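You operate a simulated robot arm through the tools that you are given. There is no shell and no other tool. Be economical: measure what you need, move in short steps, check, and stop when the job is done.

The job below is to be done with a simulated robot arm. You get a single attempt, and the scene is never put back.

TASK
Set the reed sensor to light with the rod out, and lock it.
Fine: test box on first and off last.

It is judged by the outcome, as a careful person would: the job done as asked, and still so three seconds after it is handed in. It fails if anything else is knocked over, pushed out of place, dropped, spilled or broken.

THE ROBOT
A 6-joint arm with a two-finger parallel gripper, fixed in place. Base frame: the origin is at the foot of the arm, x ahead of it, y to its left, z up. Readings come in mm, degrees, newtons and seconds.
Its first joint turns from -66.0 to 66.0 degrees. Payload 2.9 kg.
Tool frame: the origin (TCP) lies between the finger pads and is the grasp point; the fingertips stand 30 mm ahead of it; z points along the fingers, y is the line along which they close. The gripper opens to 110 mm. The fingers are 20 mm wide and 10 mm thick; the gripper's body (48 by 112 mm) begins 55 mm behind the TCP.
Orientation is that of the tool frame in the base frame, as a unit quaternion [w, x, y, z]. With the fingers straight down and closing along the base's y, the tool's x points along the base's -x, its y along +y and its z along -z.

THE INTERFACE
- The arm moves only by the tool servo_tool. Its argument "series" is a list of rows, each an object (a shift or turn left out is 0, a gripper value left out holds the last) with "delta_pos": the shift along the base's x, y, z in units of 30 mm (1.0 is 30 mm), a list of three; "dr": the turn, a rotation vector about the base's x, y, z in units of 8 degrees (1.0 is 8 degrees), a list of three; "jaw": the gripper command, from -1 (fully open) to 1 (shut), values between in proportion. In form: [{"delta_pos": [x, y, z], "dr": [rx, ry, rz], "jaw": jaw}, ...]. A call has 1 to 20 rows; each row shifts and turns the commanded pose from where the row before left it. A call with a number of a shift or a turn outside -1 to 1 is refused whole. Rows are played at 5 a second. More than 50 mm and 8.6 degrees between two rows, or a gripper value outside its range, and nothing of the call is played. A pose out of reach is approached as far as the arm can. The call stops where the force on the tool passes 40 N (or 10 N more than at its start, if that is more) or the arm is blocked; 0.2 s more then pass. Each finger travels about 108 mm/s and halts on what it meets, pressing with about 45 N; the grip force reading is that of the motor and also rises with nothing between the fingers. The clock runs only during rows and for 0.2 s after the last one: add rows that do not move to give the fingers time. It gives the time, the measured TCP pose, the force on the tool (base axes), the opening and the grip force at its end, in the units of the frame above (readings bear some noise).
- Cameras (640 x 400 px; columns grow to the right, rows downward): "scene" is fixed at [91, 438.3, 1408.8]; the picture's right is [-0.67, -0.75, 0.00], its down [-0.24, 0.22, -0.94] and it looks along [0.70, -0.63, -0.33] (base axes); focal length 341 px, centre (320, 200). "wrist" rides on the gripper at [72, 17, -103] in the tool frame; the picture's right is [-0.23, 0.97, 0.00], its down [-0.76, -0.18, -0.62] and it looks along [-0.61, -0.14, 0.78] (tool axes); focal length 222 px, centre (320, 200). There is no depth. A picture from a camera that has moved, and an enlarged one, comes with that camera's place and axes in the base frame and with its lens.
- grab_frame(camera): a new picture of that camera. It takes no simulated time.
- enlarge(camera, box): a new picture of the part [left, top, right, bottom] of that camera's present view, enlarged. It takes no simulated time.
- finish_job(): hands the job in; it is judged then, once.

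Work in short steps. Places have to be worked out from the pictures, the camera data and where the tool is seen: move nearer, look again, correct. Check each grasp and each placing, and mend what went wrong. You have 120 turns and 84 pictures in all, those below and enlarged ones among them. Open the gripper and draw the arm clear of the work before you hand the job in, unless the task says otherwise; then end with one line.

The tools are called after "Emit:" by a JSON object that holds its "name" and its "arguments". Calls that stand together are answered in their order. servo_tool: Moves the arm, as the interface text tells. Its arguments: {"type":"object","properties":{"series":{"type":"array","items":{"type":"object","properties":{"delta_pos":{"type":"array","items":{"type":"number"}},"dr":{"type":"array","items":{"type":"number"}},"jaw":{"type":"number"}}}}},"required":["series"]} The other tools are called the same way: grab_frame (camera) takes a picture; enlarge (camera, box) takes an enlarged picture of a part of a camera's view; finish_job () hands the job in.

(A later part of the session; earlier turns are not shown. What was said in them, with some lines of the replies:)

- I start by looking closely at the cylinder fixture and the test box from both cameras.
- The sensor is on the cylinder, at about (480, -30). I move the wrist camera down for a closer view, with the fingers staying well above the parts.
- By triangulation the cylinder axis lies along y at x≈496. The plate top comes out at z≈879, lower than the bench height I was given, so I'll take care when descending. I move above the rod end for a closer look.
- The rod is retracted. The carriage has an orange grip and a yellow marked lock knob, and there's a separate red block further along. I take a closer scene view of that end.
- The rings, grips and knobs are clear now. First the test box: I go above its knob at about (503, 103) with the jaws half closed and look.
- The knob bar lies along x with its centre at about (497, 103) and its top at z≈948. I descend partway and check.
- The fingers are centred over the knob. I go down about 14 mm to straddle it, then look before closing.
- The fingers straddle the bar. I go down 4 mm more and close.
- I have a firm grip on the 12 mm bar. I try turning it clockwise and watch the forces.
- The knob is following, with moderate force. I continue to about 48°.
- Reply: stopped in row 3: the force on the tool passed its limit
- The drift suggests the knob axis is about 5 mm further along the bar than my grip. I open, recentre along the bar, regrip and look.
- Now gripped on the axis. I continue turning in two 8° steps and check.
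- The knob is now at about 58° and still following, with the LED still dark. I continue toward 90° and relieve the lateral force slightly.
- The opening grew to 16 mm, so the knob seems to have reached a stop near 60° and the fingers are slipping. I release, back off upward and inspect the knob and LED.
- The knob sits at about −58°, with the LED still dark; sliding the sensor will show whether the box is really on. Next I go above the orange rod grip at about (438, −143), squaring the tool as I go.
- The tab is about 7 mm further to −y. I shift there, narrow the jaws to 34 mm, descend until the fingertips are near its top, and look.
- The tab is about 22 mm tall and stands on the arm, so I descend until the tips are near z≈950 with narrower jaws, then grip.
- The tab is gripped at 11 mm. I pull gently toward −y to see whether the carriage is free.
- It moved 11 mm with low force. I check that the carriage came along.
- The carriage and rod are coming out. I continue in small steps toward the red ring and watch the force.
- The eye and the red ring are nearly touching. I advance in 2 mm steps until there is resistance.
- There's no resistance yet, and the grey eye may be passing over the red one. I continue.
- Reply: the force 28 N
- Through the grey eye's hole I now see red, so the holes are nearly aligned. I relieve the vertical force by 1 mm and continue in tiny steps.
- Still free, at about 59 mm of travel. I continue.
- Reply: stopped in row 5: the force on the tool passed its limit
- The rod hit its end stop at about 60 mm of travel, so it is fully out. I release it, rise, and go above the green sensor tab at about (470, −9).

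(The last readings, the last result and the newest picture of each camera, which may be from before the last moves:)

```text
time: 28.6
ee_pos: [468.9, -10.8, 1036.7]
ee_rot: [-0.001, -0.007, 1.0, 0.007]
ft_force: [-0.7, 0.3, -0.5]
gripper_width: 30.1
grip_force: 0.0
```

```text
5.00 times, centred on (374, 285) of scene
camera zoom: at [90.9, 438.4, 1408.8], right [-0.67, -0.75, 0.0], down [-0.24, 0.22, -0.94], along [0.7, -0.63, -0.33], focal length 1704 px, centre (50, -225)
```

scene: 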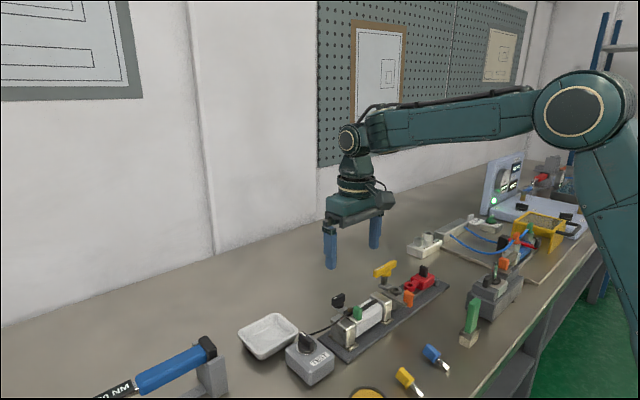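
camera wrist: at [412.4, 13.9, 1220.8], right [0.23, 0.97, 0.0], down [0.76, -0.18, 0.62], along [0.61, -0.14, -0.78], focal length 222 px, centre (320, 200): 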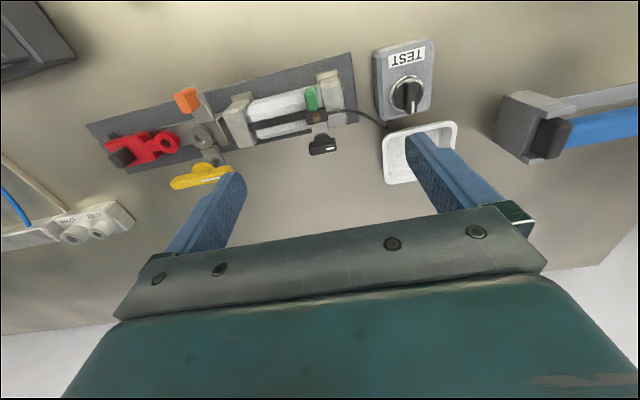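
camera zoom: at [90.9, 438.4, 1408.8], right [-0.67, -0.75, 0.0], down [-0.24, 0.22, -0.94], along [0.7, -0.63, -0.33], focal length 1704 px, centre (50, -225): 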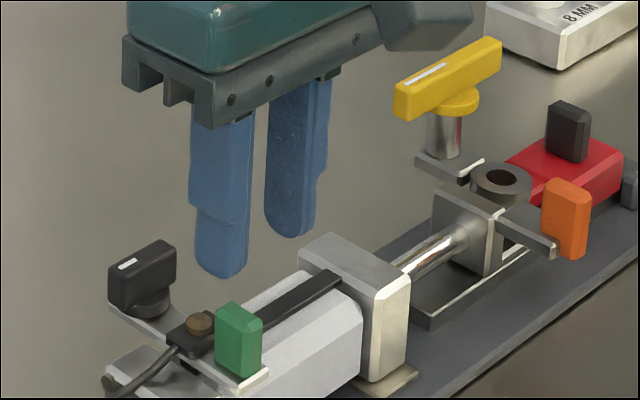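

The tool is centred on the green tab. I descend so the tips are around z≈963, above the end block, and grip.

Emit:
{"name": "servo_tool", "arguments": {"series": [{"delta_pos": [0, 0, -0.5]}, {"delta_pos": [0, 0, -0.5]}, {"delta_pos": [0, 0, -0.45]}, {"delta_pos": [0, 0, 0]}, {"jaw": 0.9}, {"delta_pos": [0, 0, 0]}]}}

Emit:
{"name": "enlarge", "arguments": {"camera": "scene", "box": [310, 265, 406, 325]}}

```text
time: 30.0
ee_pos: [467.9, -10.8, 992.6]
ee_rot: [-0.002, -0.007, 1.0, 0.007]
ft_force: [-0.4, 0.4, -0.7]
gripper_width: 11.4
grip_force: 44.7
```

```text
6.67 times, centred on (358, 295) of scene
camera zoom: at [91.0, 438.3, 1408.8], right [-0.67, -0.75, 0.0], down [-0.24, 0.22, -0.94], along [0.7, -0.63, -0.33], focal length 2272 px, centre (67, -433)
```

zoom: 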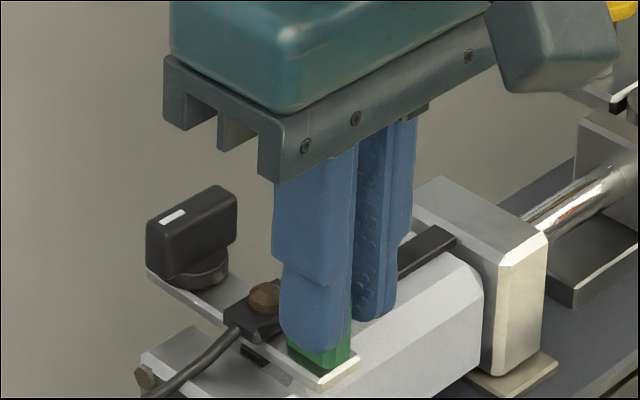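

The tab is gripped squarely. I try sliding it toward the rod end, −y.

Emit:
{"name": "servo_tool", "arguments": {"series": [{"delta_pos": [0, -0.1, 0]}, {"delta_pos": [0, -0.1, 0]}, {"delta_pos": [0, 0, 0]}]}}

Emit:
{"name": "enlarge", "arguments": {"camera": "scene", "box": [310, 265, 406, 325]}}

```text
time: 30.8
ee_pos: [468.4, -16.5, 990.9]
ee_rot: [-0.004, -0.006, 1.0, 0.007]
ft_force: [-4.2, 0.9, -8.7]
gripper_width: 11.3
grip_force: 44.8
```

```text
6.67 times, centred on (358, 295) of scene
camera zoom: at [91.0, 438.3, 1408.8], right [-0.67, -0.75, 0.0], down [-0.24, 0.22, -0.94], along [0.7, -0.63, -0.33], focal length 2272 px, centre (67, -433)
```

zoom: 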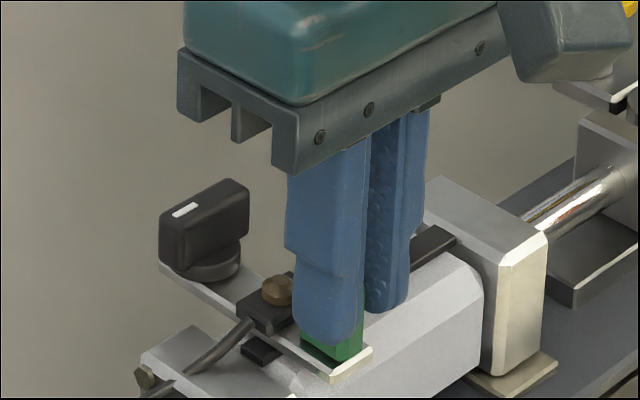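

The sensor slides freely, so it is unlocked. I move it 30 mm more and then check the LED.

Emit:
{"name": "servo_tool", "arguments": {"series": [{"delta_pos": [0, -0.15, 0]}, {"delta_pos": [0, -0.15, 0]}, {"delta_pos": [0, -0.15, 0]}, {"delta_pos": [0, -0.15, 0]}, {"delta_pos": [0, -0.15, 0]}, {"delta_pos": [0, -0.15, 0]}, {"delta_pos": [0, 0, 0]}]}}

Emit:
{"name": "enlarge", "arguments": {"camera": "scene", "box": [310, 255, 406, 325]}}

```text
time: 32.4
ee_pos: [467.9, -43.7, 991.0]
ee_rot: [-0.004, -0.006, 1.0, 0.006]
ft_force: [-15.1, -1.0, -7.3]
gripper_width: 11.3
grip_force: 44.4
```

```text
5.71 times, centred on (358, 290) of scene
camera zoom: at [90.7, 438.3, 1408.8], right [-0.67, -0.75, 0.0], down [-0.24, 0.22, -0.94], along [0.71, -0.63, -0.33], focal length 1948 px, centre (103, -314)
```

zoom: 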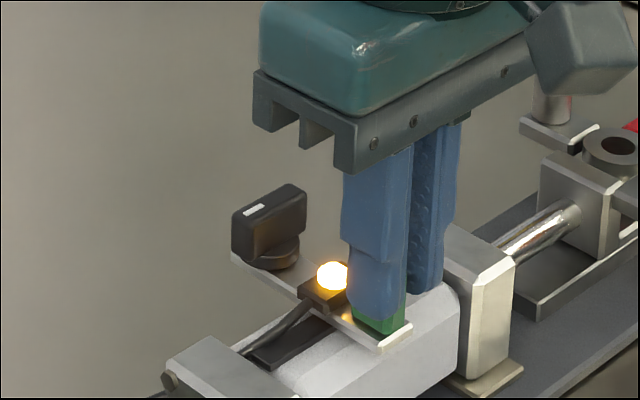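

The LED is lit at y≈−43.7, so the box is on. I scan further to find the edges of the lit window.

Emit:
{"name": "servo_tool", "arguments": {"series": [{"delta_pos": [0.05, -0.1, 0]}, {"delta_pos": [0, -0.1, 0]}, {"delta_pos": [0, 0, 0]}]}}

Emit:
{"name": "enlarge", "arguments": {"camera": "scene", "box": [310, 255, 406, 325]}}

```text
time: 33.2
ee_pos: [468.9, -50.5, 990.2]
ee_rot: [-0.006, -0.006, 1.0, 0.008]
ft_force: [-22.0, -0.1, -4.6]
gripper_width: 11.3
grip_force: 45.1
```

```text
5.71 times, centred on (358, 290) of scene
camera zoom: at [90.4, 438.3, 1408.8], right [-0.67, -0.75, 0.0], down [-0.24, 0.22, -0.94], along [0.71, -0.63, -0.33], focal length 1948 px, centre (103, -314)
```

zoom: 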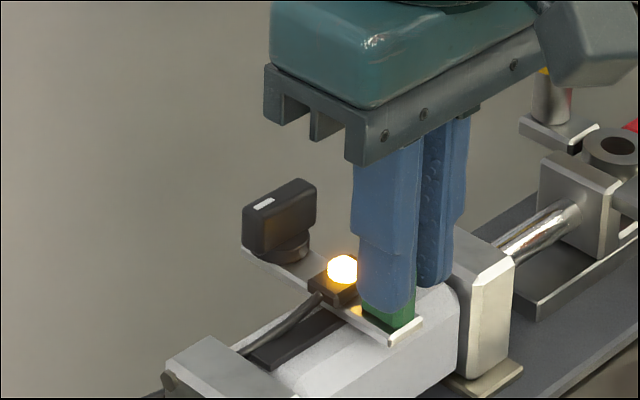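

Still lit. I relieve the x force and step on.

Emit:
{"name": "servo_tool", "arguments": {"series": [{"delta_pos": [-0.1, -0.1, 0]}, {"delta_pos": [0, -0.1, 0]}, {"delta_pos": [0, 0, 0]}]}}

Emit:
{"name": "enlarge", "arguments": {"camera": "scene", "box": [310, 255, 406, 325]}}

```text
time: 34.0
ee_pos: [469.3, -56.0, 990.7]
ee_rot: [-0.002, -0.007, 1.0, 0.007]
ft_force: [-5.2, -0.3, -20.6]
gripper_width: 11.4
grip_force: 45.0
```

```text
5.71 times, centred on (358, 290) of scene
camera zoom: at [91.1, 438.3, 1408.8], right [-0.67, -0.75, 0.0], down [-0.24, 0.22, -0.94], along [0.7, -0.63, -0.33], focal length 1948 px, centre (103, -314)
```

zoom: 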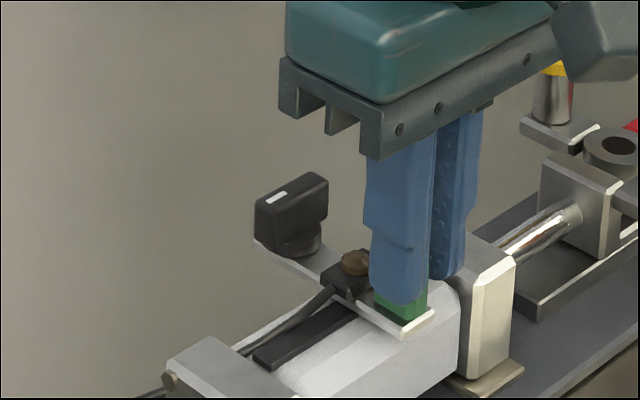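

Dark at −56. I scan the rest of the slot in case there's another, main window.

Emit:
{"name": "servo_tool", "arguments": {"series": [{"delta_pos": [0, -0.1, 0]}, {"delta_pos": [0, -0.1, 0]}, {"delta_pos": [0, 0, 0]}]}}

Emit:
{"name": "enlarge", "arguments": {"camera": "scene", "box": [310, 255, 406, 325]}}

```text
time: 34.8
ee_pos: [468.4, -61.8, 991.7]
ee_rot: [-0.003, -0.007, 1.0, 0.007]
ft_force: [3.2, 1.3, -31.9]
gripper_width: 11.2
grip_force: 44.7
```

```text
5.71 times, centred on (358, 290) of scene
camera zoom: at [91.5, 438.3, 1408.7], right [-0.67, -0.75, 0.0], down [-0.24, 0.22, -0.94], along [0.7, -0.63, -0.33], focal length 1948 px, centre (103, -314)
```

zoom: 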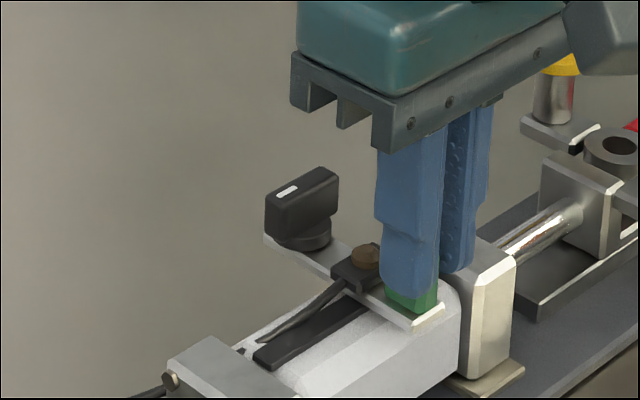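

Emit:
{"name": "servo_tool", "arguments": {"series": [{"delta_pos": [0, 0, -0.06]}, {"delta_pos": [0, -0.1, 0]}, {"delta_pos": [0, -0.1, 0]}, {"delta_pos": [0, 0, 0]}]}}

Emit:
{"name": "enlarge", "arguments": {"camera": "scene", "box": [310, 255, 406, 325]}}

```text
time: 35.8
ee_pos: [468.7, -68.6, 992.7]
ee_rot: [-0.001, -0.006, 1.0, 0.006]
ft_force: [4.6, 0.3, -4.7]
gripper_width: 11.1
grip_force: 45.3
```

```text
5.71 times, centred on (358, 290) of scene
camera zoom: at [91.2, 438.3, 1408.8], right [-0.67, -0.75, 0.0], down [-0.24, 0.22, -0.94], along [0.7, -0.63, -0.33], focal length 1948 px, centre (103, -314)
```

zoom: 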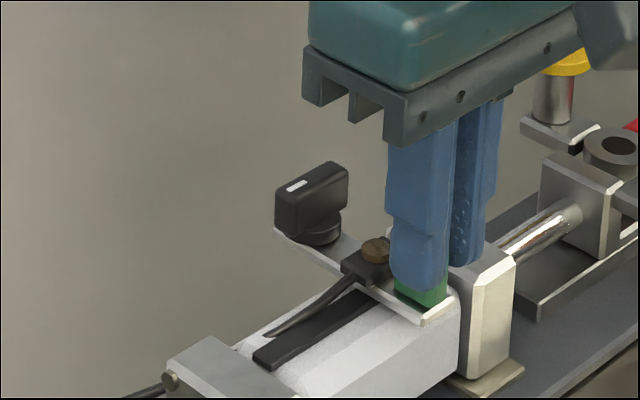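

No second window at this end. I go back to find the near edge of the lit window.

Emit:
{"name": "servo_tool", "arguments": {"series": [{"delta_pos": [0, 0.15, 0]}, {"delta_pos": [0, 0.15, 0]}, {"delta_pos": [0, 0.15, 0]}, {"delta_pos": [0, 0.15, 0]}, {"delta_pos": [0, 0.15, 0]}, {"delta_pos": [0, 0.15, 0]}, {"delta_pos": [0, 0.1, 0]}, {"delta_pos": [0, 0, 0]}]}}

Emit:
{"name": "enlarge", "arguments": {"camera": "scene", "box": [310, 255, 406, 325]}}

```text
time: 37.6
ee_pos: [469.1, -38.3, 991.3]
ee_rot: [0.0, -0.008, 1.0, 0.007]
ft_force: [0.7, 0.4, 29.6]
gripper_width: 11.4
grip_force: 44.7
```

```text
5.71 times, centred on (358, 290) of scene
camera zoom: at [90.5, 438.4, 1408.8], right [-0.67, -0.75, 0.0], down [-0.24, 0.22, -0.94], along [0.71, -0.63, -0.33], focal length 1948 px, centre (103, -314)
```

zoom: 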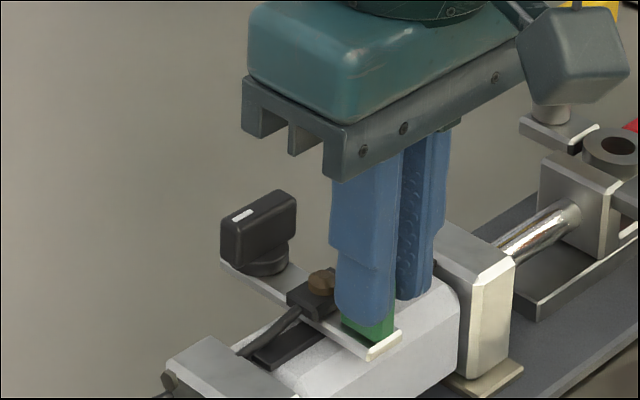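

Dark at −38.3, so the window lies somewhere between −38 and −56. I narrow down the edge at about −41.

Emit:
{"name": "servo_tool", "arguments": {"series": [{"delta_pos": [0, -0.1, 0.05]}, {"delta_pos": [0, 0, 0]}]}}

Emit:
{"name": "enlarge", "arguments": {"camera": "scene", "box": [310, 255, 406, 325]}}

```text
time: 38.2
ee_pos: [467.8, -40.0, 991.6]
ee_rot: [-0.001, -0.007, 1.0, 0.007]
ft_force: [5.1, 0.3, 11.8]
gripper_width: 11.3
grip_force: 45.1
```

```text
5.71 times, centred on (358, 290) of scene
camera zoom: at [90.9, 438.4, 1408.8], right [-0.67, -0.75, 0.0], down [-0.24, 0.22, -0.94], along [0.7, -0.63, -0.33], focal length 1948 px, centre (103, -314)
```

zoom: 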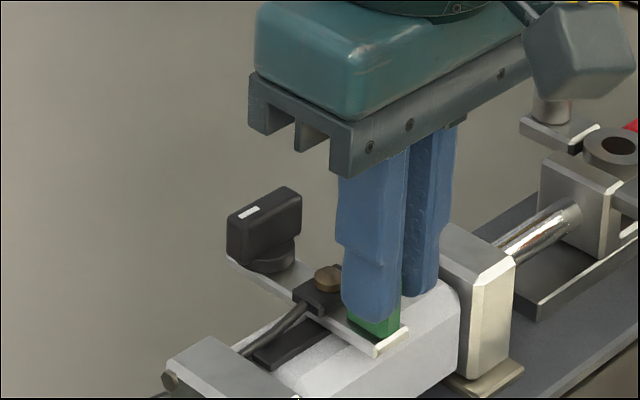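

Still dark, so the near edge is at about −42. I check the far side near −53.

Emit:
{"name": "servo_tool", "arguments": {"series": [{"delta_pos": [0, -0.15, 0]}, {"delta_pos": [0, -0.15, 0]}, {"delta_pos": [0, -0.1, 0]}, {"delta_pos": [0, 0, 0]}]}}

Emit:
{"name": "enlarge", "arguments": {"camera": "scene", "box": [310, 255, 406, 325]}}

```text
time: 39.2
ee_pos: [468.2, -52.3, 992.0]
ee_rot: [-0.002, -0.006, 1.0, 0.006]
ft_force: [14.7, 0.3, -7.8]
gripper_width: 11.4
grip_force: 45.3
```

```text
5.71 times, centred on (358, 290) of scene
camera zoom: at [91.5, 438.3, 1408.7], right [-0.67, -0.75, 0.0], down [-0.24, 0.22, -0.94], along [0.7, -0.63, -0.33], focal length 1948 px, centre (103, -314)
```

zoom: 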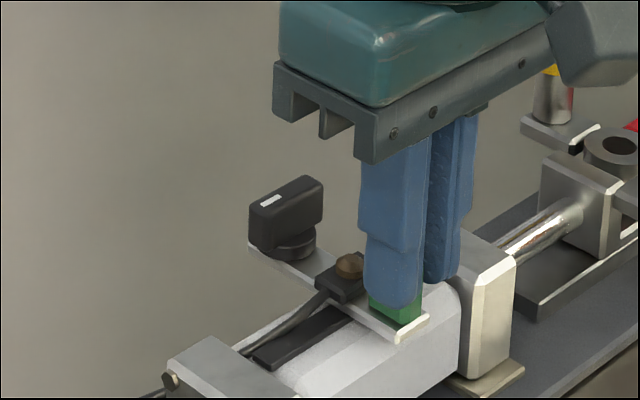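

Dark at −52.3, so the window is roughly −42 to −51.5. I centre the tab at about −46.8.

Emit:
{"name": "servo_tool", "arguments": {"series": [{"delta_pos": [-0.03, 0.1, 0]}, {"delta_pos": [0, 0.08, 0]}, {"delta_pos": [0, 0, 0]}, {"delta_pos": [0, 0, 0]}]}}

Emit:
{"name": "enlarge", "arguments": {"camera": "scene", "box": [310, 255, 406, 325]}}

```text
time: 40.2
ee_pos: [467.8, -46.1, 991.9]
ee_rot: [-0.001, -0.007, 1.0, 0.007]
ft_force: [21.2, 0.4, -19.2]
gripper_width: 11.1
grip_force: 44.6
```

```text
5.71 times, centred on (358, 290) of scene
camera zoom: at [91.8, 438.3, 1408.7], right [-0.67, -0.75, 0.0], down [-0.24, 0.22, -0.94], along [0.7, -0.63, -0.33], focal length 1948 px, centre (103, -314)
```

zoom: 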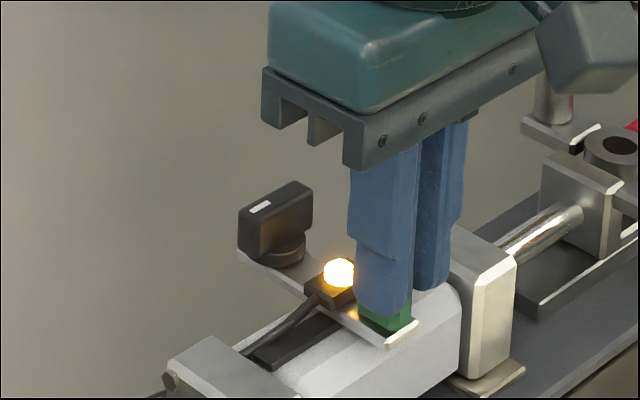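

The LED is lit and centred. I release the tab, rise, rotate the tool +90° and go above the black sensor lock knob at about (522, −44).

Emit:
{"name": "servo_tool", "arguments": {"series": [{"jaw": 0.55}, {"delta_pos": [0, 0, 0]}, {"delta_pos": [0, 0, 0.7]}, {"delta_pos": [0, 0, 0.8]}, {"delta_pos": [0, 0, 0.8], "dr": [0, 0, 1], "jaw": 0.3}, {"delta_pos": [0.3, 0, 0], "dr": [0, 0, 1]}, {"delta_pos": [0.4, 0, 0], "dr": [0, 0, 1]}, {"delta_pos": [0.4, 0, 0], "dr": [0, 0, 1]}, {"delta_pos": [0.4, 0.05, 0], "dr": [0, 0, 1]}, {"delta_pos": [0.3, 0, 0], "dr": [0, 0, 1]}, {"dr": [0, 0, 1]}, {"dr": [0, 0, 1]}, {"dr": [0, 0, 1]}, {"dr": [0, 0, 1]}, {"dr": [0, 0, 1]}, {"dr": [0, 0, 0.25]}, {"dr": [0, 0, 0]}]}}

Emit:
{"name": "enlarge", "arguments": {"camera": "wrist", "box": [200, 20, 440, 200]}}

Emit:
{"name": "enlarge", "arguments": {"camera": "scene", "box": [300, 225, 428, 325]}}

```text
time: 43.8
ee_pos: [521.0, -45.7, 1061.0]
ee_rot: [0.006, 0.711, -0.703, -0.004]
ft_force: [0.0, -0.2, 0.1]
gripper_width: 38.4
grip_force: 0.1
```

```text
2.22 times, centred on (320, 110) of wrist
camera zoom: at [505.6, -118.1, 1167.3], right [-0.98, 0.21, 0.01], down [0.18, 0.77, 0.62], along [0.12, 0.61, -0.79], focal length 494 px, centre (320, 400)
```

zoom: 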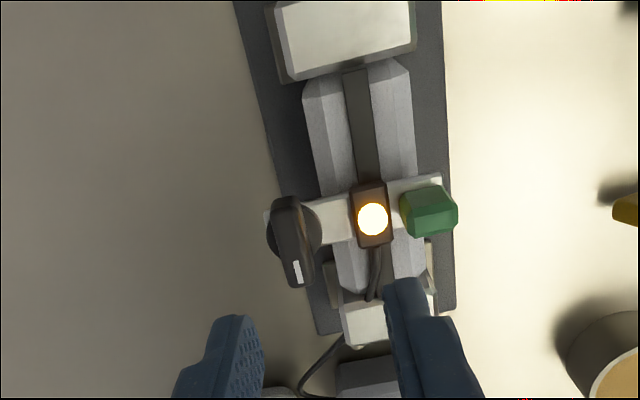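

```text
4.00 times, centred on (364, 275) of scene
camera zoom: at [91.0, 438.3, 1408.8], right [-0.67, -0.75, 0.0], down [-0.24, 0.22, -0.94], along [0.7, -0.63, -0.33], focal length 1364 px, centre (144, -100)
```

zoom: 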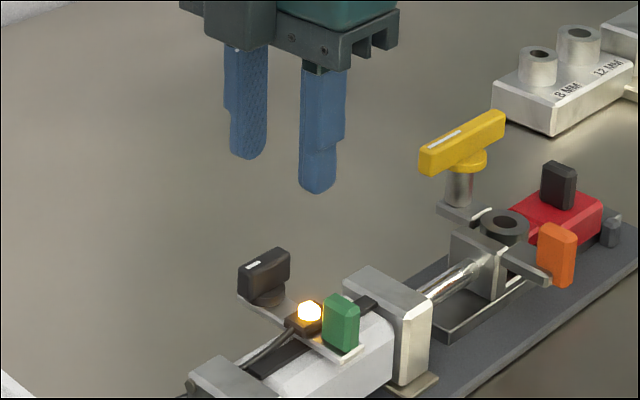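

The LED is still lit after release. The knob appears about 9 mm further in +x and 5 mm in −y from the tool axis. I shift, go down partway and recheck.

Emit:
{"name": "servo_tool", "arguments": {"series": [{"delta_pos": [0.28, -0.15, -0.5]}, {"delta_pos": [0, 0, -0.55]}, {"delta_pos": [0, 0, 0]}]}}

Emit:
{"name": "enlarge", "arguments": {"camera": "wrist", "box": [200, 40, 440, 200]}}

Emit:
{"name": "enlarge", "arguments": {"camera": "scene", "box": [310, 245, 406, 325]}}

```text
time: 44.6
ee_pos: [529.7, -50.4, 1030.6]
ee_rot: [0.006, 0.712, -0.702, -0.004]
ft_force: [0.4, 0.3, 0.6]
gripper_width: 38.3
grip_force: 0.1
```

```text
2.50 times, centred on (320, 120) of wrist
camera zoom: at [513.7, -122.7, 1136.1], right [-0.98, 0.21, 0.01], down [0.18, 0.77, 0.62], along [0.12, 0.61, -0.79], focal length 555 px, centre (320, 400)
```

zoom: 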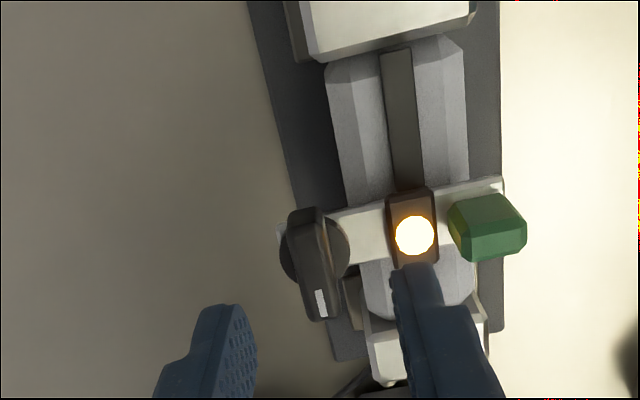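

```text
5.00 times, centred on (358, 285) of scene
camera zoom: at [91.0, 438.3, 1408.8], right [-0.67, -0.75, 0.0], down [-0.24, 0.22, -0.94], along [0.7, -0.63, -0.33], focal length 1704 px, centre (130, -225)
```

zoom: 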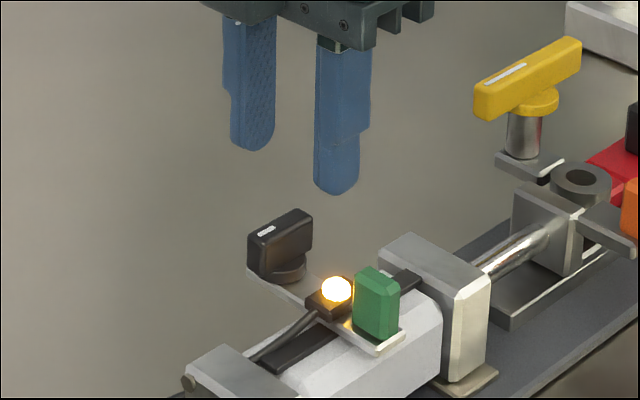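

Nearly centred. I shift 2 mm, narrow the jaws to 28 mm and descend so the tips are around z≈966.

Emit:
{"name": "servo_tool", "arguments": {"series": [{"delta_pos": [0.06, -0.05, -0.4], "jaw": 0.48}, {"delta_pos": [0, 0, -0.4]}, {"delta_pos": [0, 0, -0.35]}, {"delta_pos": [0, 0, 0]}]}}

Emit:
{"name": "enlarge", "arguments": {"camera": "wrist", "box": [200, 40, 440, 200]}}

Emit:
{"name": "enlarge", "arguments": {"camera": "scene", "box": [310, 255, 406, 325]}}

```text
time: 45.6
ee_pos: [530.2, -52.4, 994.8]
ee_rot: [0.006, 0.712, -0.702, -0.003]
ft_force: [0.4, -0.1, 0.1]
gripper_width: 28.5
grip_force: 0.0
```

```text
2.50 times, centred on (320, 120) of wrist
camera zoom: at [515.4, -124.6, 1101.3], right [-0.98, 0.21, 0.01], down [0.18, 0.77, 0.62], along [0.12, 0.61, -0.79], focal length 555 px, centre (320, 400)
```

zoom: 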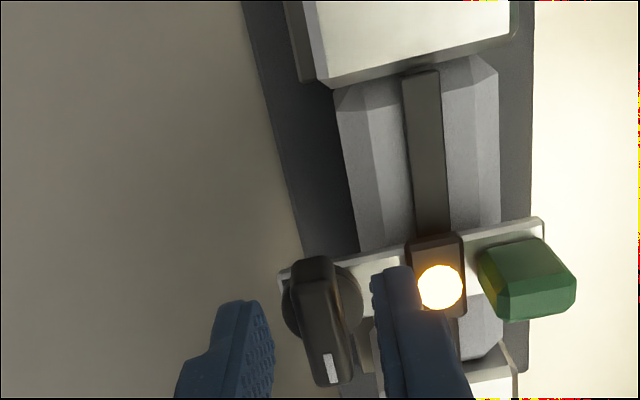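

```text
5.71 times, centred on (358, 290) of scene
camera zoom: at [91.0, 438.3, 1408.8], right [-0.67, -0.75, 0.0], down [-0.24, 0.22, -0.94], along [0.7, -0.63, -0.33], focal length 1948 px, centre (103, -314)
```

zoom: 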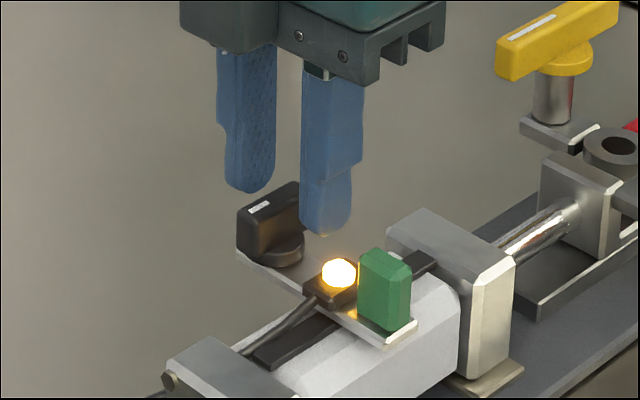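

Combining both views, the bar's top centre is at about (529.5, −46, 966), lower and 6 mm further in +y than I assumed. I adjust, descend to TCP z≈985 with 22 mm jaws, and look.

Emit:
{"name": "servo_tool", "arguments": {"series": [{"delta_pos": [0, 0.18, 0], "jaw": 0.58}, {"delta_pos": [0, 0, -0.2]}, {"delta_pos": [0, 0, -0.15]}, {"delta_pos": [0, 0, 0]}]}}

Emit:
{"name": "enlarge", "arguments": {"camera": "scene", "box": [310, 255, 406, 325]}}

Emit:
{"name": "enlarge", "arguments": {"camera": "wrist", "box": [200, 40, 440, 200]}}

```text
time: 46.6
ee_pos: [532.0, -45.2, 985.4]
ee_rot: [0.006, 0.712, -0.702, -0.004]
ft_force: [-1.4, 0.5, 4.4]
gripper_width: 22.9
grip_force: 0.0
```

```text
5.71 times, centred on (358, 290) of scene
camera zoom: at [90.9, 438.3, 1408.8], right [-0.67, -0.75, 0.0], down [-0.24, 0.22, -0.94], along [0.71, -0.63, -0.33], focal length 1948 px, centre (103, -314)
```

zoom: 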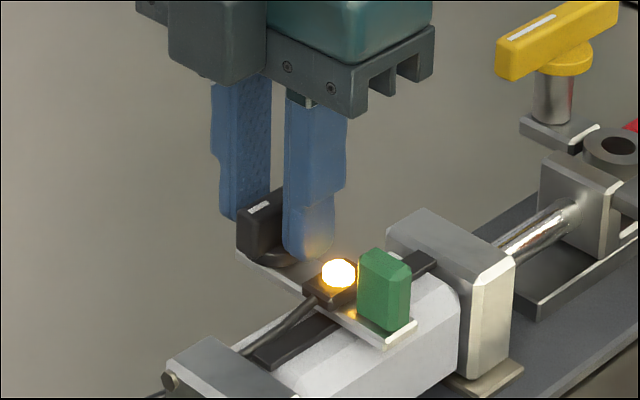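

```text
2.50 times, centred on (320, 120) of wrist
camera zoom: at [515.1, -118.6, 1091.1], right [-0.98, 0.21, 0.01], down [0.18, 0.77, 0.62], along [0.12, 0.61, -0.79], focal length 555 px, centre (320, 400)
```

zoom: 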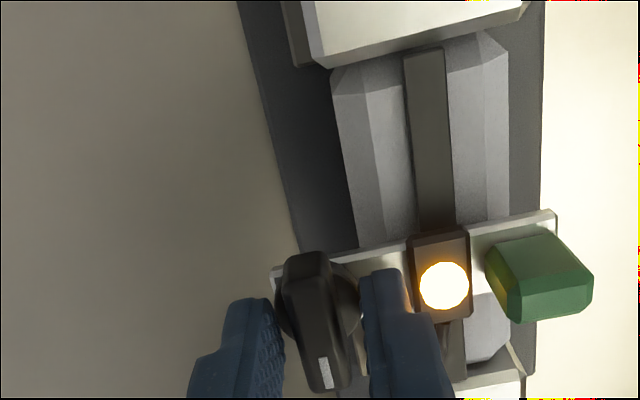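

The bar is between the fingers. I close on it.

Emit:
{"name": "servo_tool", "arguments": {"series": [{"jaw": 0.9}, {"delta_pos": [0, 0, 0]}, {"delta_pos": [0, 0, 0]}]}}

Emit:
{"name": "enlarge", "arguments": {"camera": "scene", "box": [310, 255, 406, 325]}}

```text
time: 47.4
ee_pos: [531.2, -46.6, 986.8]
ee_rot: [0.006, 0.712, -0.702, -0.002]
ft_force: [6.2, -0.4, 6.7]
gripper_width: 11.2
grip_force: 45.1
```

```text
5.71 times, centred on (358, 290) of scene
camera zoom: at [91.0, 438.3, 1408.8], right [-0.67, -0.75, 0.0], down [-0.24, 0.22, -0.94], along [0.7, -0.63, -0.33], focal length 1948 px, centre (103, -314)
```

zoom: 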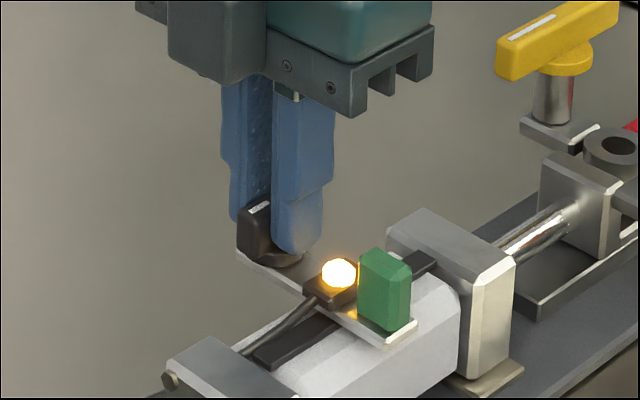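

A solid grip at 11.2 mm. I turn clockwise in two 8° steps and check.

Emit:
{"name": "servo_tool", "arguments": {"series": [{"dr": [0, 0, -1]}, {"dr": [0, 0, -1]}, {"dr": [0, 0, 0]}]}}

Emit:
{"name": "enlarge", "arguments": {"camera": "scene", "box": [310, 255, 406, 325]}}

```text
time: 48.2
ee_pos: [530.6, -46.4, 984.8]
ee_rot: [-0.006, -0.607, 0.795, 0.004]
ft_force: [3.4, -0.5, 7.5]
gripper_width: 11.4
grip_force: 45.0
```

```text
5.71 times, centred on (358, 290) of scene
camera zoom: at [90.9, 438.3, 1408.8], right [-0.67, -0.75, 0.0], down [-0.24, 0.22, -0.94], along [0.7, -0.63, -0.33], focal length 1948 px, centre (103, -314)
```

zoom: 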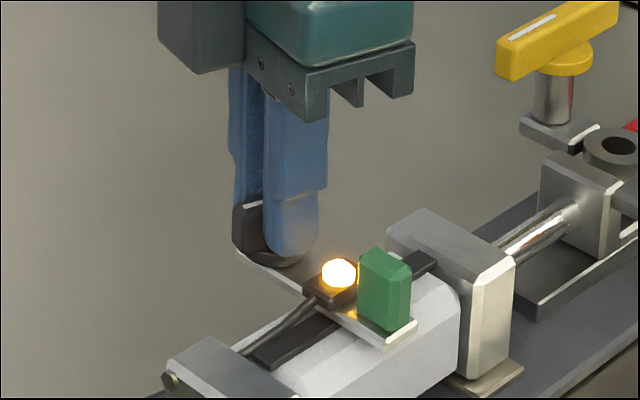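

It turns freely and the LED stays lit. I continue in steps until there is a stop.

Emit:
{"name": "servo_tool", "arguments": {"series": [{"dr": [0, 0, -1]}, {"dr": [0, 0, -1]}, {"dr": [0, 0, -1]}, {"dr": [0, 0, 0]}]}}

Emit:
{"name": "enlarge", "arguments": {"camera": "scene", "box": [310, 255, 406, 325]}}

```text
time: 49.2
ee_pos: [532.0, -48.1, 984.6]
ee_rot: [-0.005, -0.427, 0.904, 0.005]
ft_force: [1.0, -0.2, 10.0]
gripper_width: 11.2
grip_force: 45.6
```

```text
5.71 times, centred on (358, 290) of scene
camera zoom: at [90.8, 438.4, 1408.8], right [-0.67, -0.75, 0.0], down [-0.24, 0.22, -0.94], along [0.71, -0.63, -0.33], focal length 1948 px, centre (103, -314)
```

zoom: 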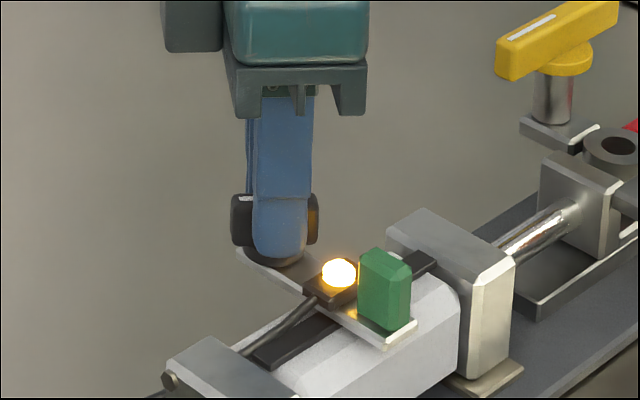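

Emit:
{"name": "servo_tool", "arguments": {"series": [{"dr": [0, 0, -1]}, {"dr": [0, 0, -1]}, {"dr": [0, 0, -1]}, {"dr": [0, 0, 0]}]}}

Emit:
{"name": "enlarge", "arguments": {"camera": "scene", "box": [310, 255, 406, 325]}}

```text
time: 50.2
ee_pos: [532.3, -47.2, 984.5]
ee_rot: [-0.004, -0.231, 0.973, 0.006]
ft_force: [-1.0, -0.6, 15.4]
gripper_width: 11.3
grip_force: 45.0
```

```text
5.71 times, centred on (358, 290) of scene
camera zoom: at [90.7, 438.4, 1408.8], right [-0.67, -0.75, 0.0], down [-0.24, 0.22, -0.94], along [0.71, -0.63, -0.33], focal length 1948 px, centre (103, -314)
```

zoom: 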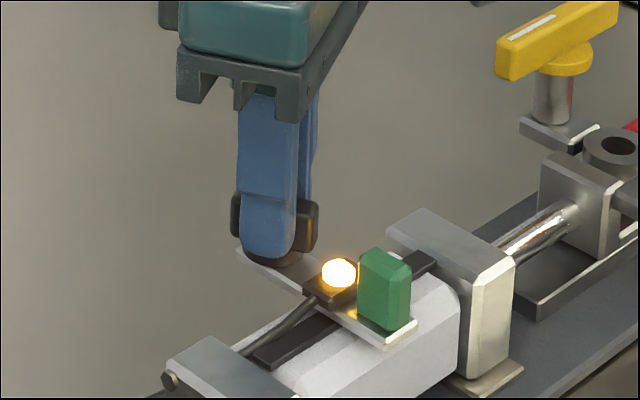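

Turned 64° with no stop yet and the LED lit. I continue.

Emit:
{"name": "servo_tool", "arguments": {"series": [{"dr": [0, 0, -1]}, {"dr": [0, 0, -1]}, {"dr": [0, 0, -0.7]}, {"dr": [0, 0, 0]}]}}

Emit:
{"name": "enlarge", "arguments": {"camera": "scene", "box": [310, 255, 406, 325]}}

```text
time: 51.2
ee_pos: [530.8, -45.7, 984.8]
ee_rot: [-0.002, -0.045, 0.999, 0.006]
ft_force: [-8.1, 0.8, 20.9]
gripper_width: 11.2
grip_force: 44.8
```

```text
5.71 times, centred on (358, 290) of scene
camera zoom: at [90.4, 438.4, 1408.8], right [-0.67, -0.75, 0.0], down [-0.24, 0.22, -0.94], along [0.71, -0.63, -0.33], focal length 1948 px, centre (103, -314)
```

zoom: 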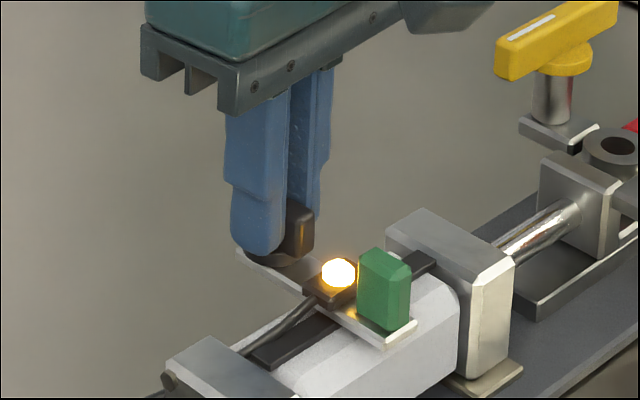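

Turned about 86°. I go a little further to find the stop.

Emit:
{"name": "servo_tool", "arguments": {"series": [{"delta_pos": [-0.03, 0, 0.03], "dr": [0, 0, -0.6]}, {"dr": [0, 0, -0.5]}, {"dr": [0, 0, -0.5]}, {"dr": [0, 0, 0]}]}}

Emit:
{"name": "enlarge", "arguments": {"camera": "scene", "box": [310, 255, 406, 325]}}

Emit:
{"name": "enlarge", "arguments": {"camera": "wrist", "box": [200, 40, 440, 200]}}

```text
time: 52.2
ee_pos: [530.5, -46.0, 986.2]
ee_rot: [-0.001, 0.066, 0.998, 0.007]
ft_force: [5.1, 1.4, 0.3]
gripper_width: 12.4
grip_force: 45.6
```

```text
5.71 times, centred on (358, 290) of scene
camera zoom: at [91.1, 438.4, 1408.7], right [-0.67, -0.75, 0.0], down [-0.24, 0.22, -0.94], along [0.7, -0.63, -0.33], focal length 1948 px, centre (103, -314)
```

zoom: 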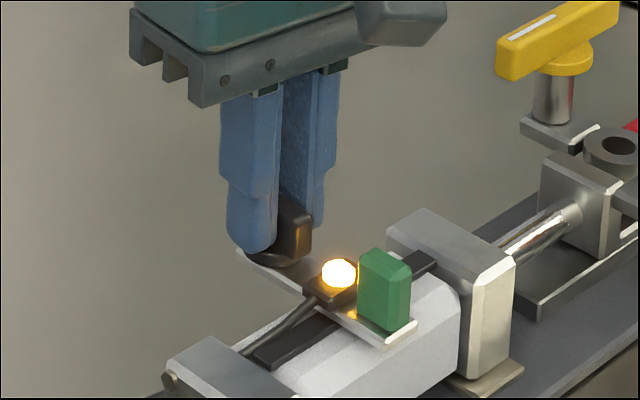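

```text
2.50 times, centred on (320, 120) of wrist
camera zoom: at [460.0, -21.4, 1091.1], right [0.35, 0.94, 0.01], down [0.73, -0.29, 0.62], along [0.58, -0.21, -0.79], focal length 555 px, centre (320, 400)
```

zoom: 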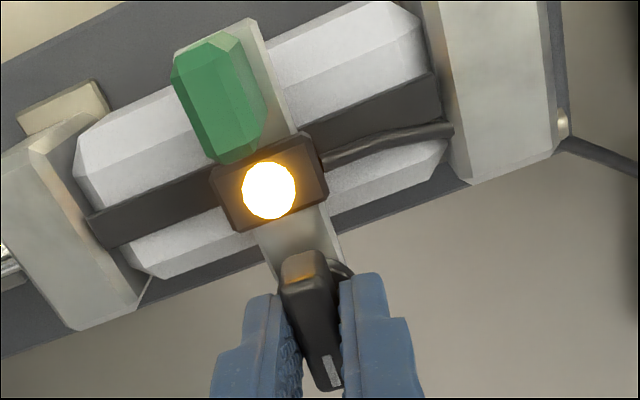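

The opening widened at about 98°, so the knob is at its 90° stop. I test the lock while still holding it: a 3 mm command in y should meet resistance.

Emit:
{"name": "servo_tool", "arguments": {"series": [{"dr": [0, 0, 0.8]}, {"delta_pos": [0, 0.1, 0]}, {"delta_pos": [0, 0, 0]}]}}

```text
time: 53.0
ee_pos: [530.8, -45.1, 985.6]
ee_rot: [-0.003, 0.014, 1.0, 0.006]
ft_force: [1.9, -13.3, 1.0]
gripper_width: 11.5
grip_force: 45.1
```

It resists with 13 N, where sliding took about 1 N before, and barely moves, so the sensor is locked. I relax, open, rise and check.

Emit:
{"name": "servo_tool", "arguments": {"series": [{"delta_pos": [0, -0.1, 0]}, {"jaw": 0.55}, {"delta_pos": [0, 0, 0]}, {"delta_pos": [0, 0, 0.7]}, {"delta_pos": [0, 0, 0.8]}, {"delta_pos": [0, 0, 0.8]}, {"delta_pos": [0, 0, 0]}]}}

Emit:
{"name": "enlarge", "arguments": {"camera": "scene", "box": [280, 245, 460, 365]}}

```text
time: 54.6
ee_pos: [530.2, -46.1, 1054.9]
ee_rot: [-0.002, 0.011, 1.0, 0.007]
ft_force: [0.1, 0.0, -0.5]
gripper_width: 25.0
grip_force: 0.1
```

```text
3.33 times, centred on (370, 305) of scene
camera zoom: at [91.0, 438.3, 1408.8], right [-0.67, -0.75, 0.0], down [-0.24, 0.22, -0.94], along [0.7, -0.63, -0.33], focal length 1136 px, centre (153, -150)
```

zoom: 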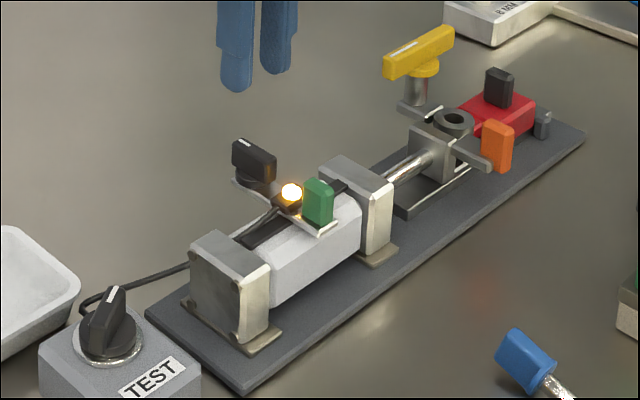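

The LED is lit, the knob has turned and the rod is out. Now the test box goes off: I return above its knob at (504.5, 103) with yaw about −58°, as before.

Emit:
{"name": "servo_tool", "arguments": {"series": [{"delta_pos": [0, 1, 0], "jaw": 0.4}, {"delta_pos": [0, 1, 0], "dr": [0, 0, -1]}, {"delta_pos": [-0.2, 1, 0], "dr": [0, 0, -1]}, {"delta_pos": [-0.3, 1, 0], "dr": [0, 0, -1]}, {"delta_pos": [-0.3, 0.97, 0], "dr": [0, 0, -1]}, {"delta_pos": [-0.07, 0, 0], "dr": [0, 0, -1]}, {"dr": [0, 0, -1]}, {"dr": [0, 0, -1]}, {"delta_pos": [0, 0, -1], "dr": [0, 0, -0.06]}, {"delta_pos": [0, 0, -0.4]}, {"delta_pos": [0, 0, 0]}]}}

Emit:
{"name": "enlarge", "arguments": {"camera": "wrist", "box": [180, 0, 500, 200]}}

Emit:
{"name": "enlarge", "arguments": {"camera": "scene", "box": [250, 280, 378, 360]}}

```text
time: 57.0
ee_pos: [503.8, 104.6, 1012.3]
ee_rot: [0.002, 0.482, 0.876, 0.007]
ft_force: [-0.2, 0.1, -0.7]
gripper_width: 32.9
grip_force: 0.1
```

```text
2.00 times, centred on (340, 100) of wrist
camera zoom: at [477.5, 172.7, 1119.0], right [0.94, 0.33, 0.01], down [0.25, -0.75, 0.62], along [0.21, -0.58, -0.79], focal length 444 px, centre (280, 400)
```

zoom: 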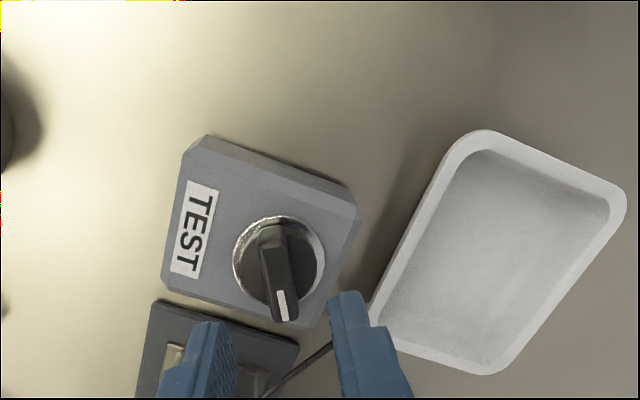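

```text
5.00 times, centred on (314, 320) of scene
camera zoom: at [91.0, 438.3, 1408.8], right [-0.67, -0.75, 0.0], down [-0.24, 0.22, -0.94], along [0.7, -0.63, -0.33], focal length 1704 px, centre (350, -400)
```

zoom: 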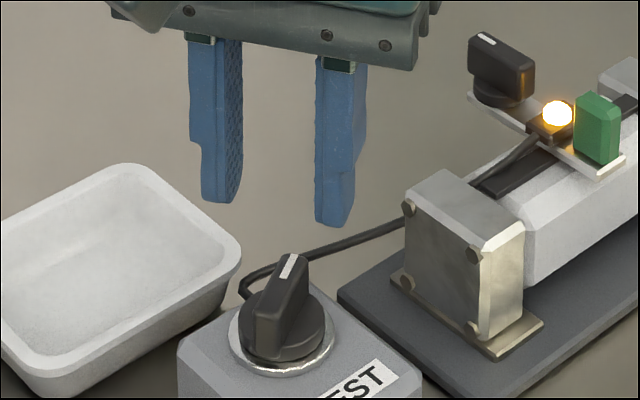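

Same alignment as when I left it. I descend to TCP z≈964 and grip.

Emit:
{"name": "servo_tool", "arguments": {"series": [{"delta_pos": [0.02, -0.04, -0.6]}, {"delta_pos": [0, 0, -0.6]}, {"delta_pos": [0, 0, -0.4]}, {"delta_pos": [0, 0, 0]}, {"jaw": 0.9}, {"delta_pos": [0, 0, 0]}]}}

Emit:
{"name": "enlarge", "arguments": {"camera": "scene", "box": [250, 280, 378, 360]}}

```text
time: 58.4
ee_pos: [505.1, 101.1, 964.3]
ee_rot: [0.002, 0.482, 0.876, 0.008]
ft_force: [6.5, 4.3, -3.4]
gripper_width: 12.2
grip_force: 45.2
```

```text
5.00 times, centred on (314, 320) of scene
camera zoom: at [91.2, 438.5, 1408.7], right [-0.67, -0.75, 0.0], down [-0.24, 0.22, -0.94], along [0.7, -0.63, -0.33], focal length 1704 px, centre (350, -400)
```

zoom: 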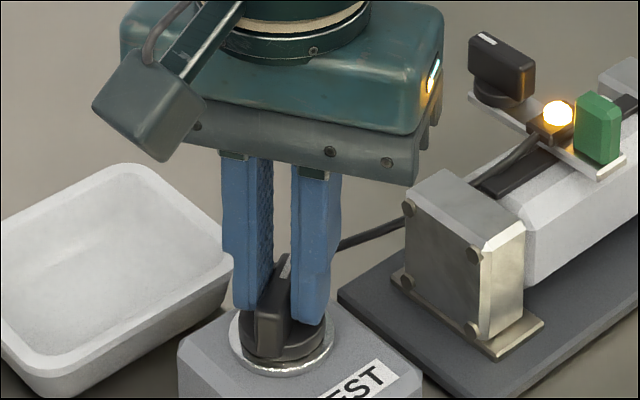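

Gripped. I turn it back counter-clockwise, 60° in total, in stages.

Emit:
{"name": "servo_tool", "arguments": {"series": [{"dr": [0, 0, 1]}, {"dr": [0, 0, 1]}, {"dr": [0, 0, 1]}, {"dr": [0, 0, 1]}, {"dr": [0, 0, 0]}]}}

```text
time: 59.6
ee_pos: [505.3, 102.1, 964.1]
ee_rot: [-0.001, 0.22, 0.976, 0.009]
ft_force: [11.2, 9.9, -10.1]
gripper_width: 12.0
grip_force: 44.7
```

Emit:
{"name": "servo_tool", "arguments": {"series": [{"delta_pos": [0.03, 0.03, 0], "dr": [0, 0, 1]}, {"dr": [0, 0, 1]}, {"dr": [0, 0, 1]}, {"dr": [0, 0, 0.5]}, {"dr": [0, 0, 0]}]}}

Emit:
{"name": "enlarge", "arguments": {"camera": "scene", "box": [250, 280, 378, 360]}}

```text
time: 60.8
ee_pos: [504.5, 102.5, 964.8]
ee_rot: [-0.004, -0.021, 1.0, 0.007]
ft_force: [4.1, 4.1, -9.7]
gripper_width: 11.9
grip_force: 45.5
```

```text
5.00 times, centred on (314, 320) of scene
camera zoom: at [91.2, 438.5, 1408.7], right [-0.67, -0.75, 0.0], down [-0.24, 0.22, -0.94], along [0.7, -0.63, -0.33], focal length 1704 px, centre (350, -400)
```

zoom: 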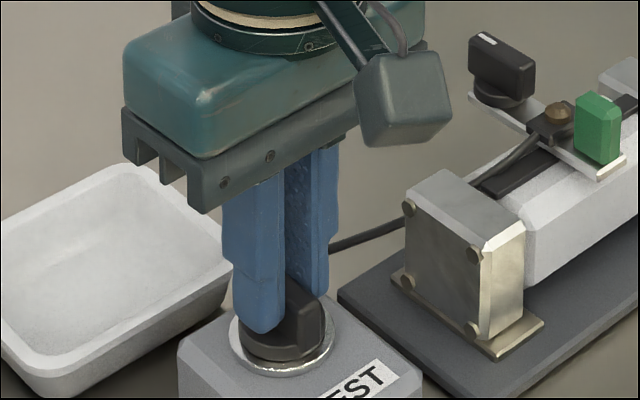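

The LED is off and the knob is back at its original position. I open, rise well clear and check everything.

Emit:
{"name": "servo_tool", "arguments": {"series": [{"jaw": 0.4}, {"delta_pos": [0, 0, 0]}, {"delta_pos": [0, 0, 0.7]}, {"delta_pos": [0, 0, 1]}, {"delta_pos": [0, 0, 1]}, {"delta_pos": [0, 0, 1], "jaw": -1}, {"delta_pos": [-0.5, 0, 1]}, {"delta_pos": [-0.5, 0, 1]}, {"delta_pos": [-0.5, 0, 1]}, {"delta_pos": [0, 0, 0.8]}, {"delta_pos": [0, 0, 0]}]}}

Emit:
{"name": "grab_frame", "arguments": {"camera": "scene"}}

Emit:
{"name": "enlarge", "arguments": {"camera": "scene", "box": [250, 245, 460, 375]}}

```text
time: 63.2
ee_pos: [458.9, 103.4, 1190.0]
ee_rot: [-0.002, -0.019, 1.0, 0.007]
ft_force: [-0.1, 0.0, 0.0]
gripper_width: 110.0
grip_force: 0.1
```

```text
9 pictures are left
```

scene: 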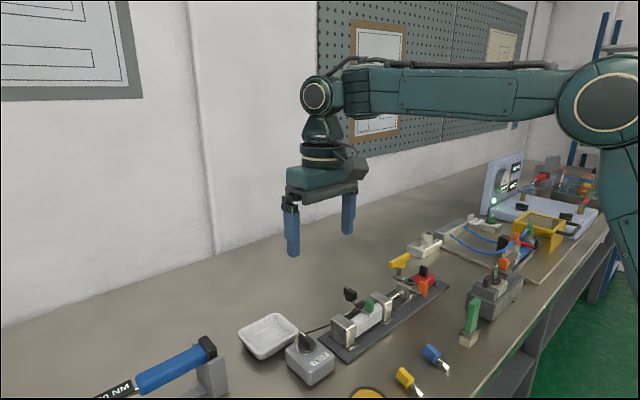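

```text
3.05 times, centred on (355, 310) of scene
camera zoom: at [91.0, 438.3, 1408.8], right [-0.67, -0.75, 0.0], down [-0.24, 0.22, -0.94], along [0.7, -0.63, -0.33], focal length 1039 px, centre (213, -135)
```

zoom: 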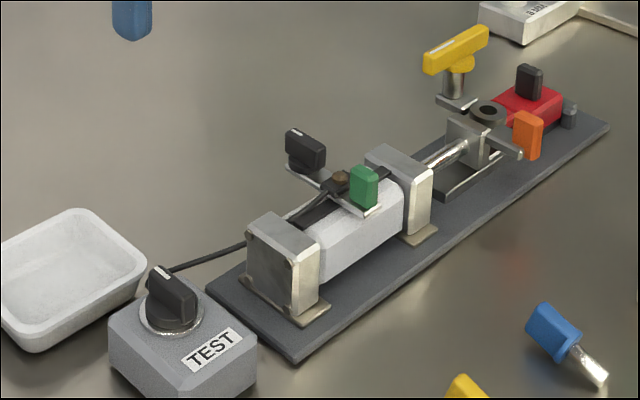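

The rod is out, the sensor is set and locked, the test box is off and the arm is clear with nothing disturbed, so I hand in.

Emit:
{"name": "finish_job", "arguments": {}}

```text
The job is handed in.
```

The reed sensor is set to light with the rod fully out and is locked there; the test box was switched on first and off last.
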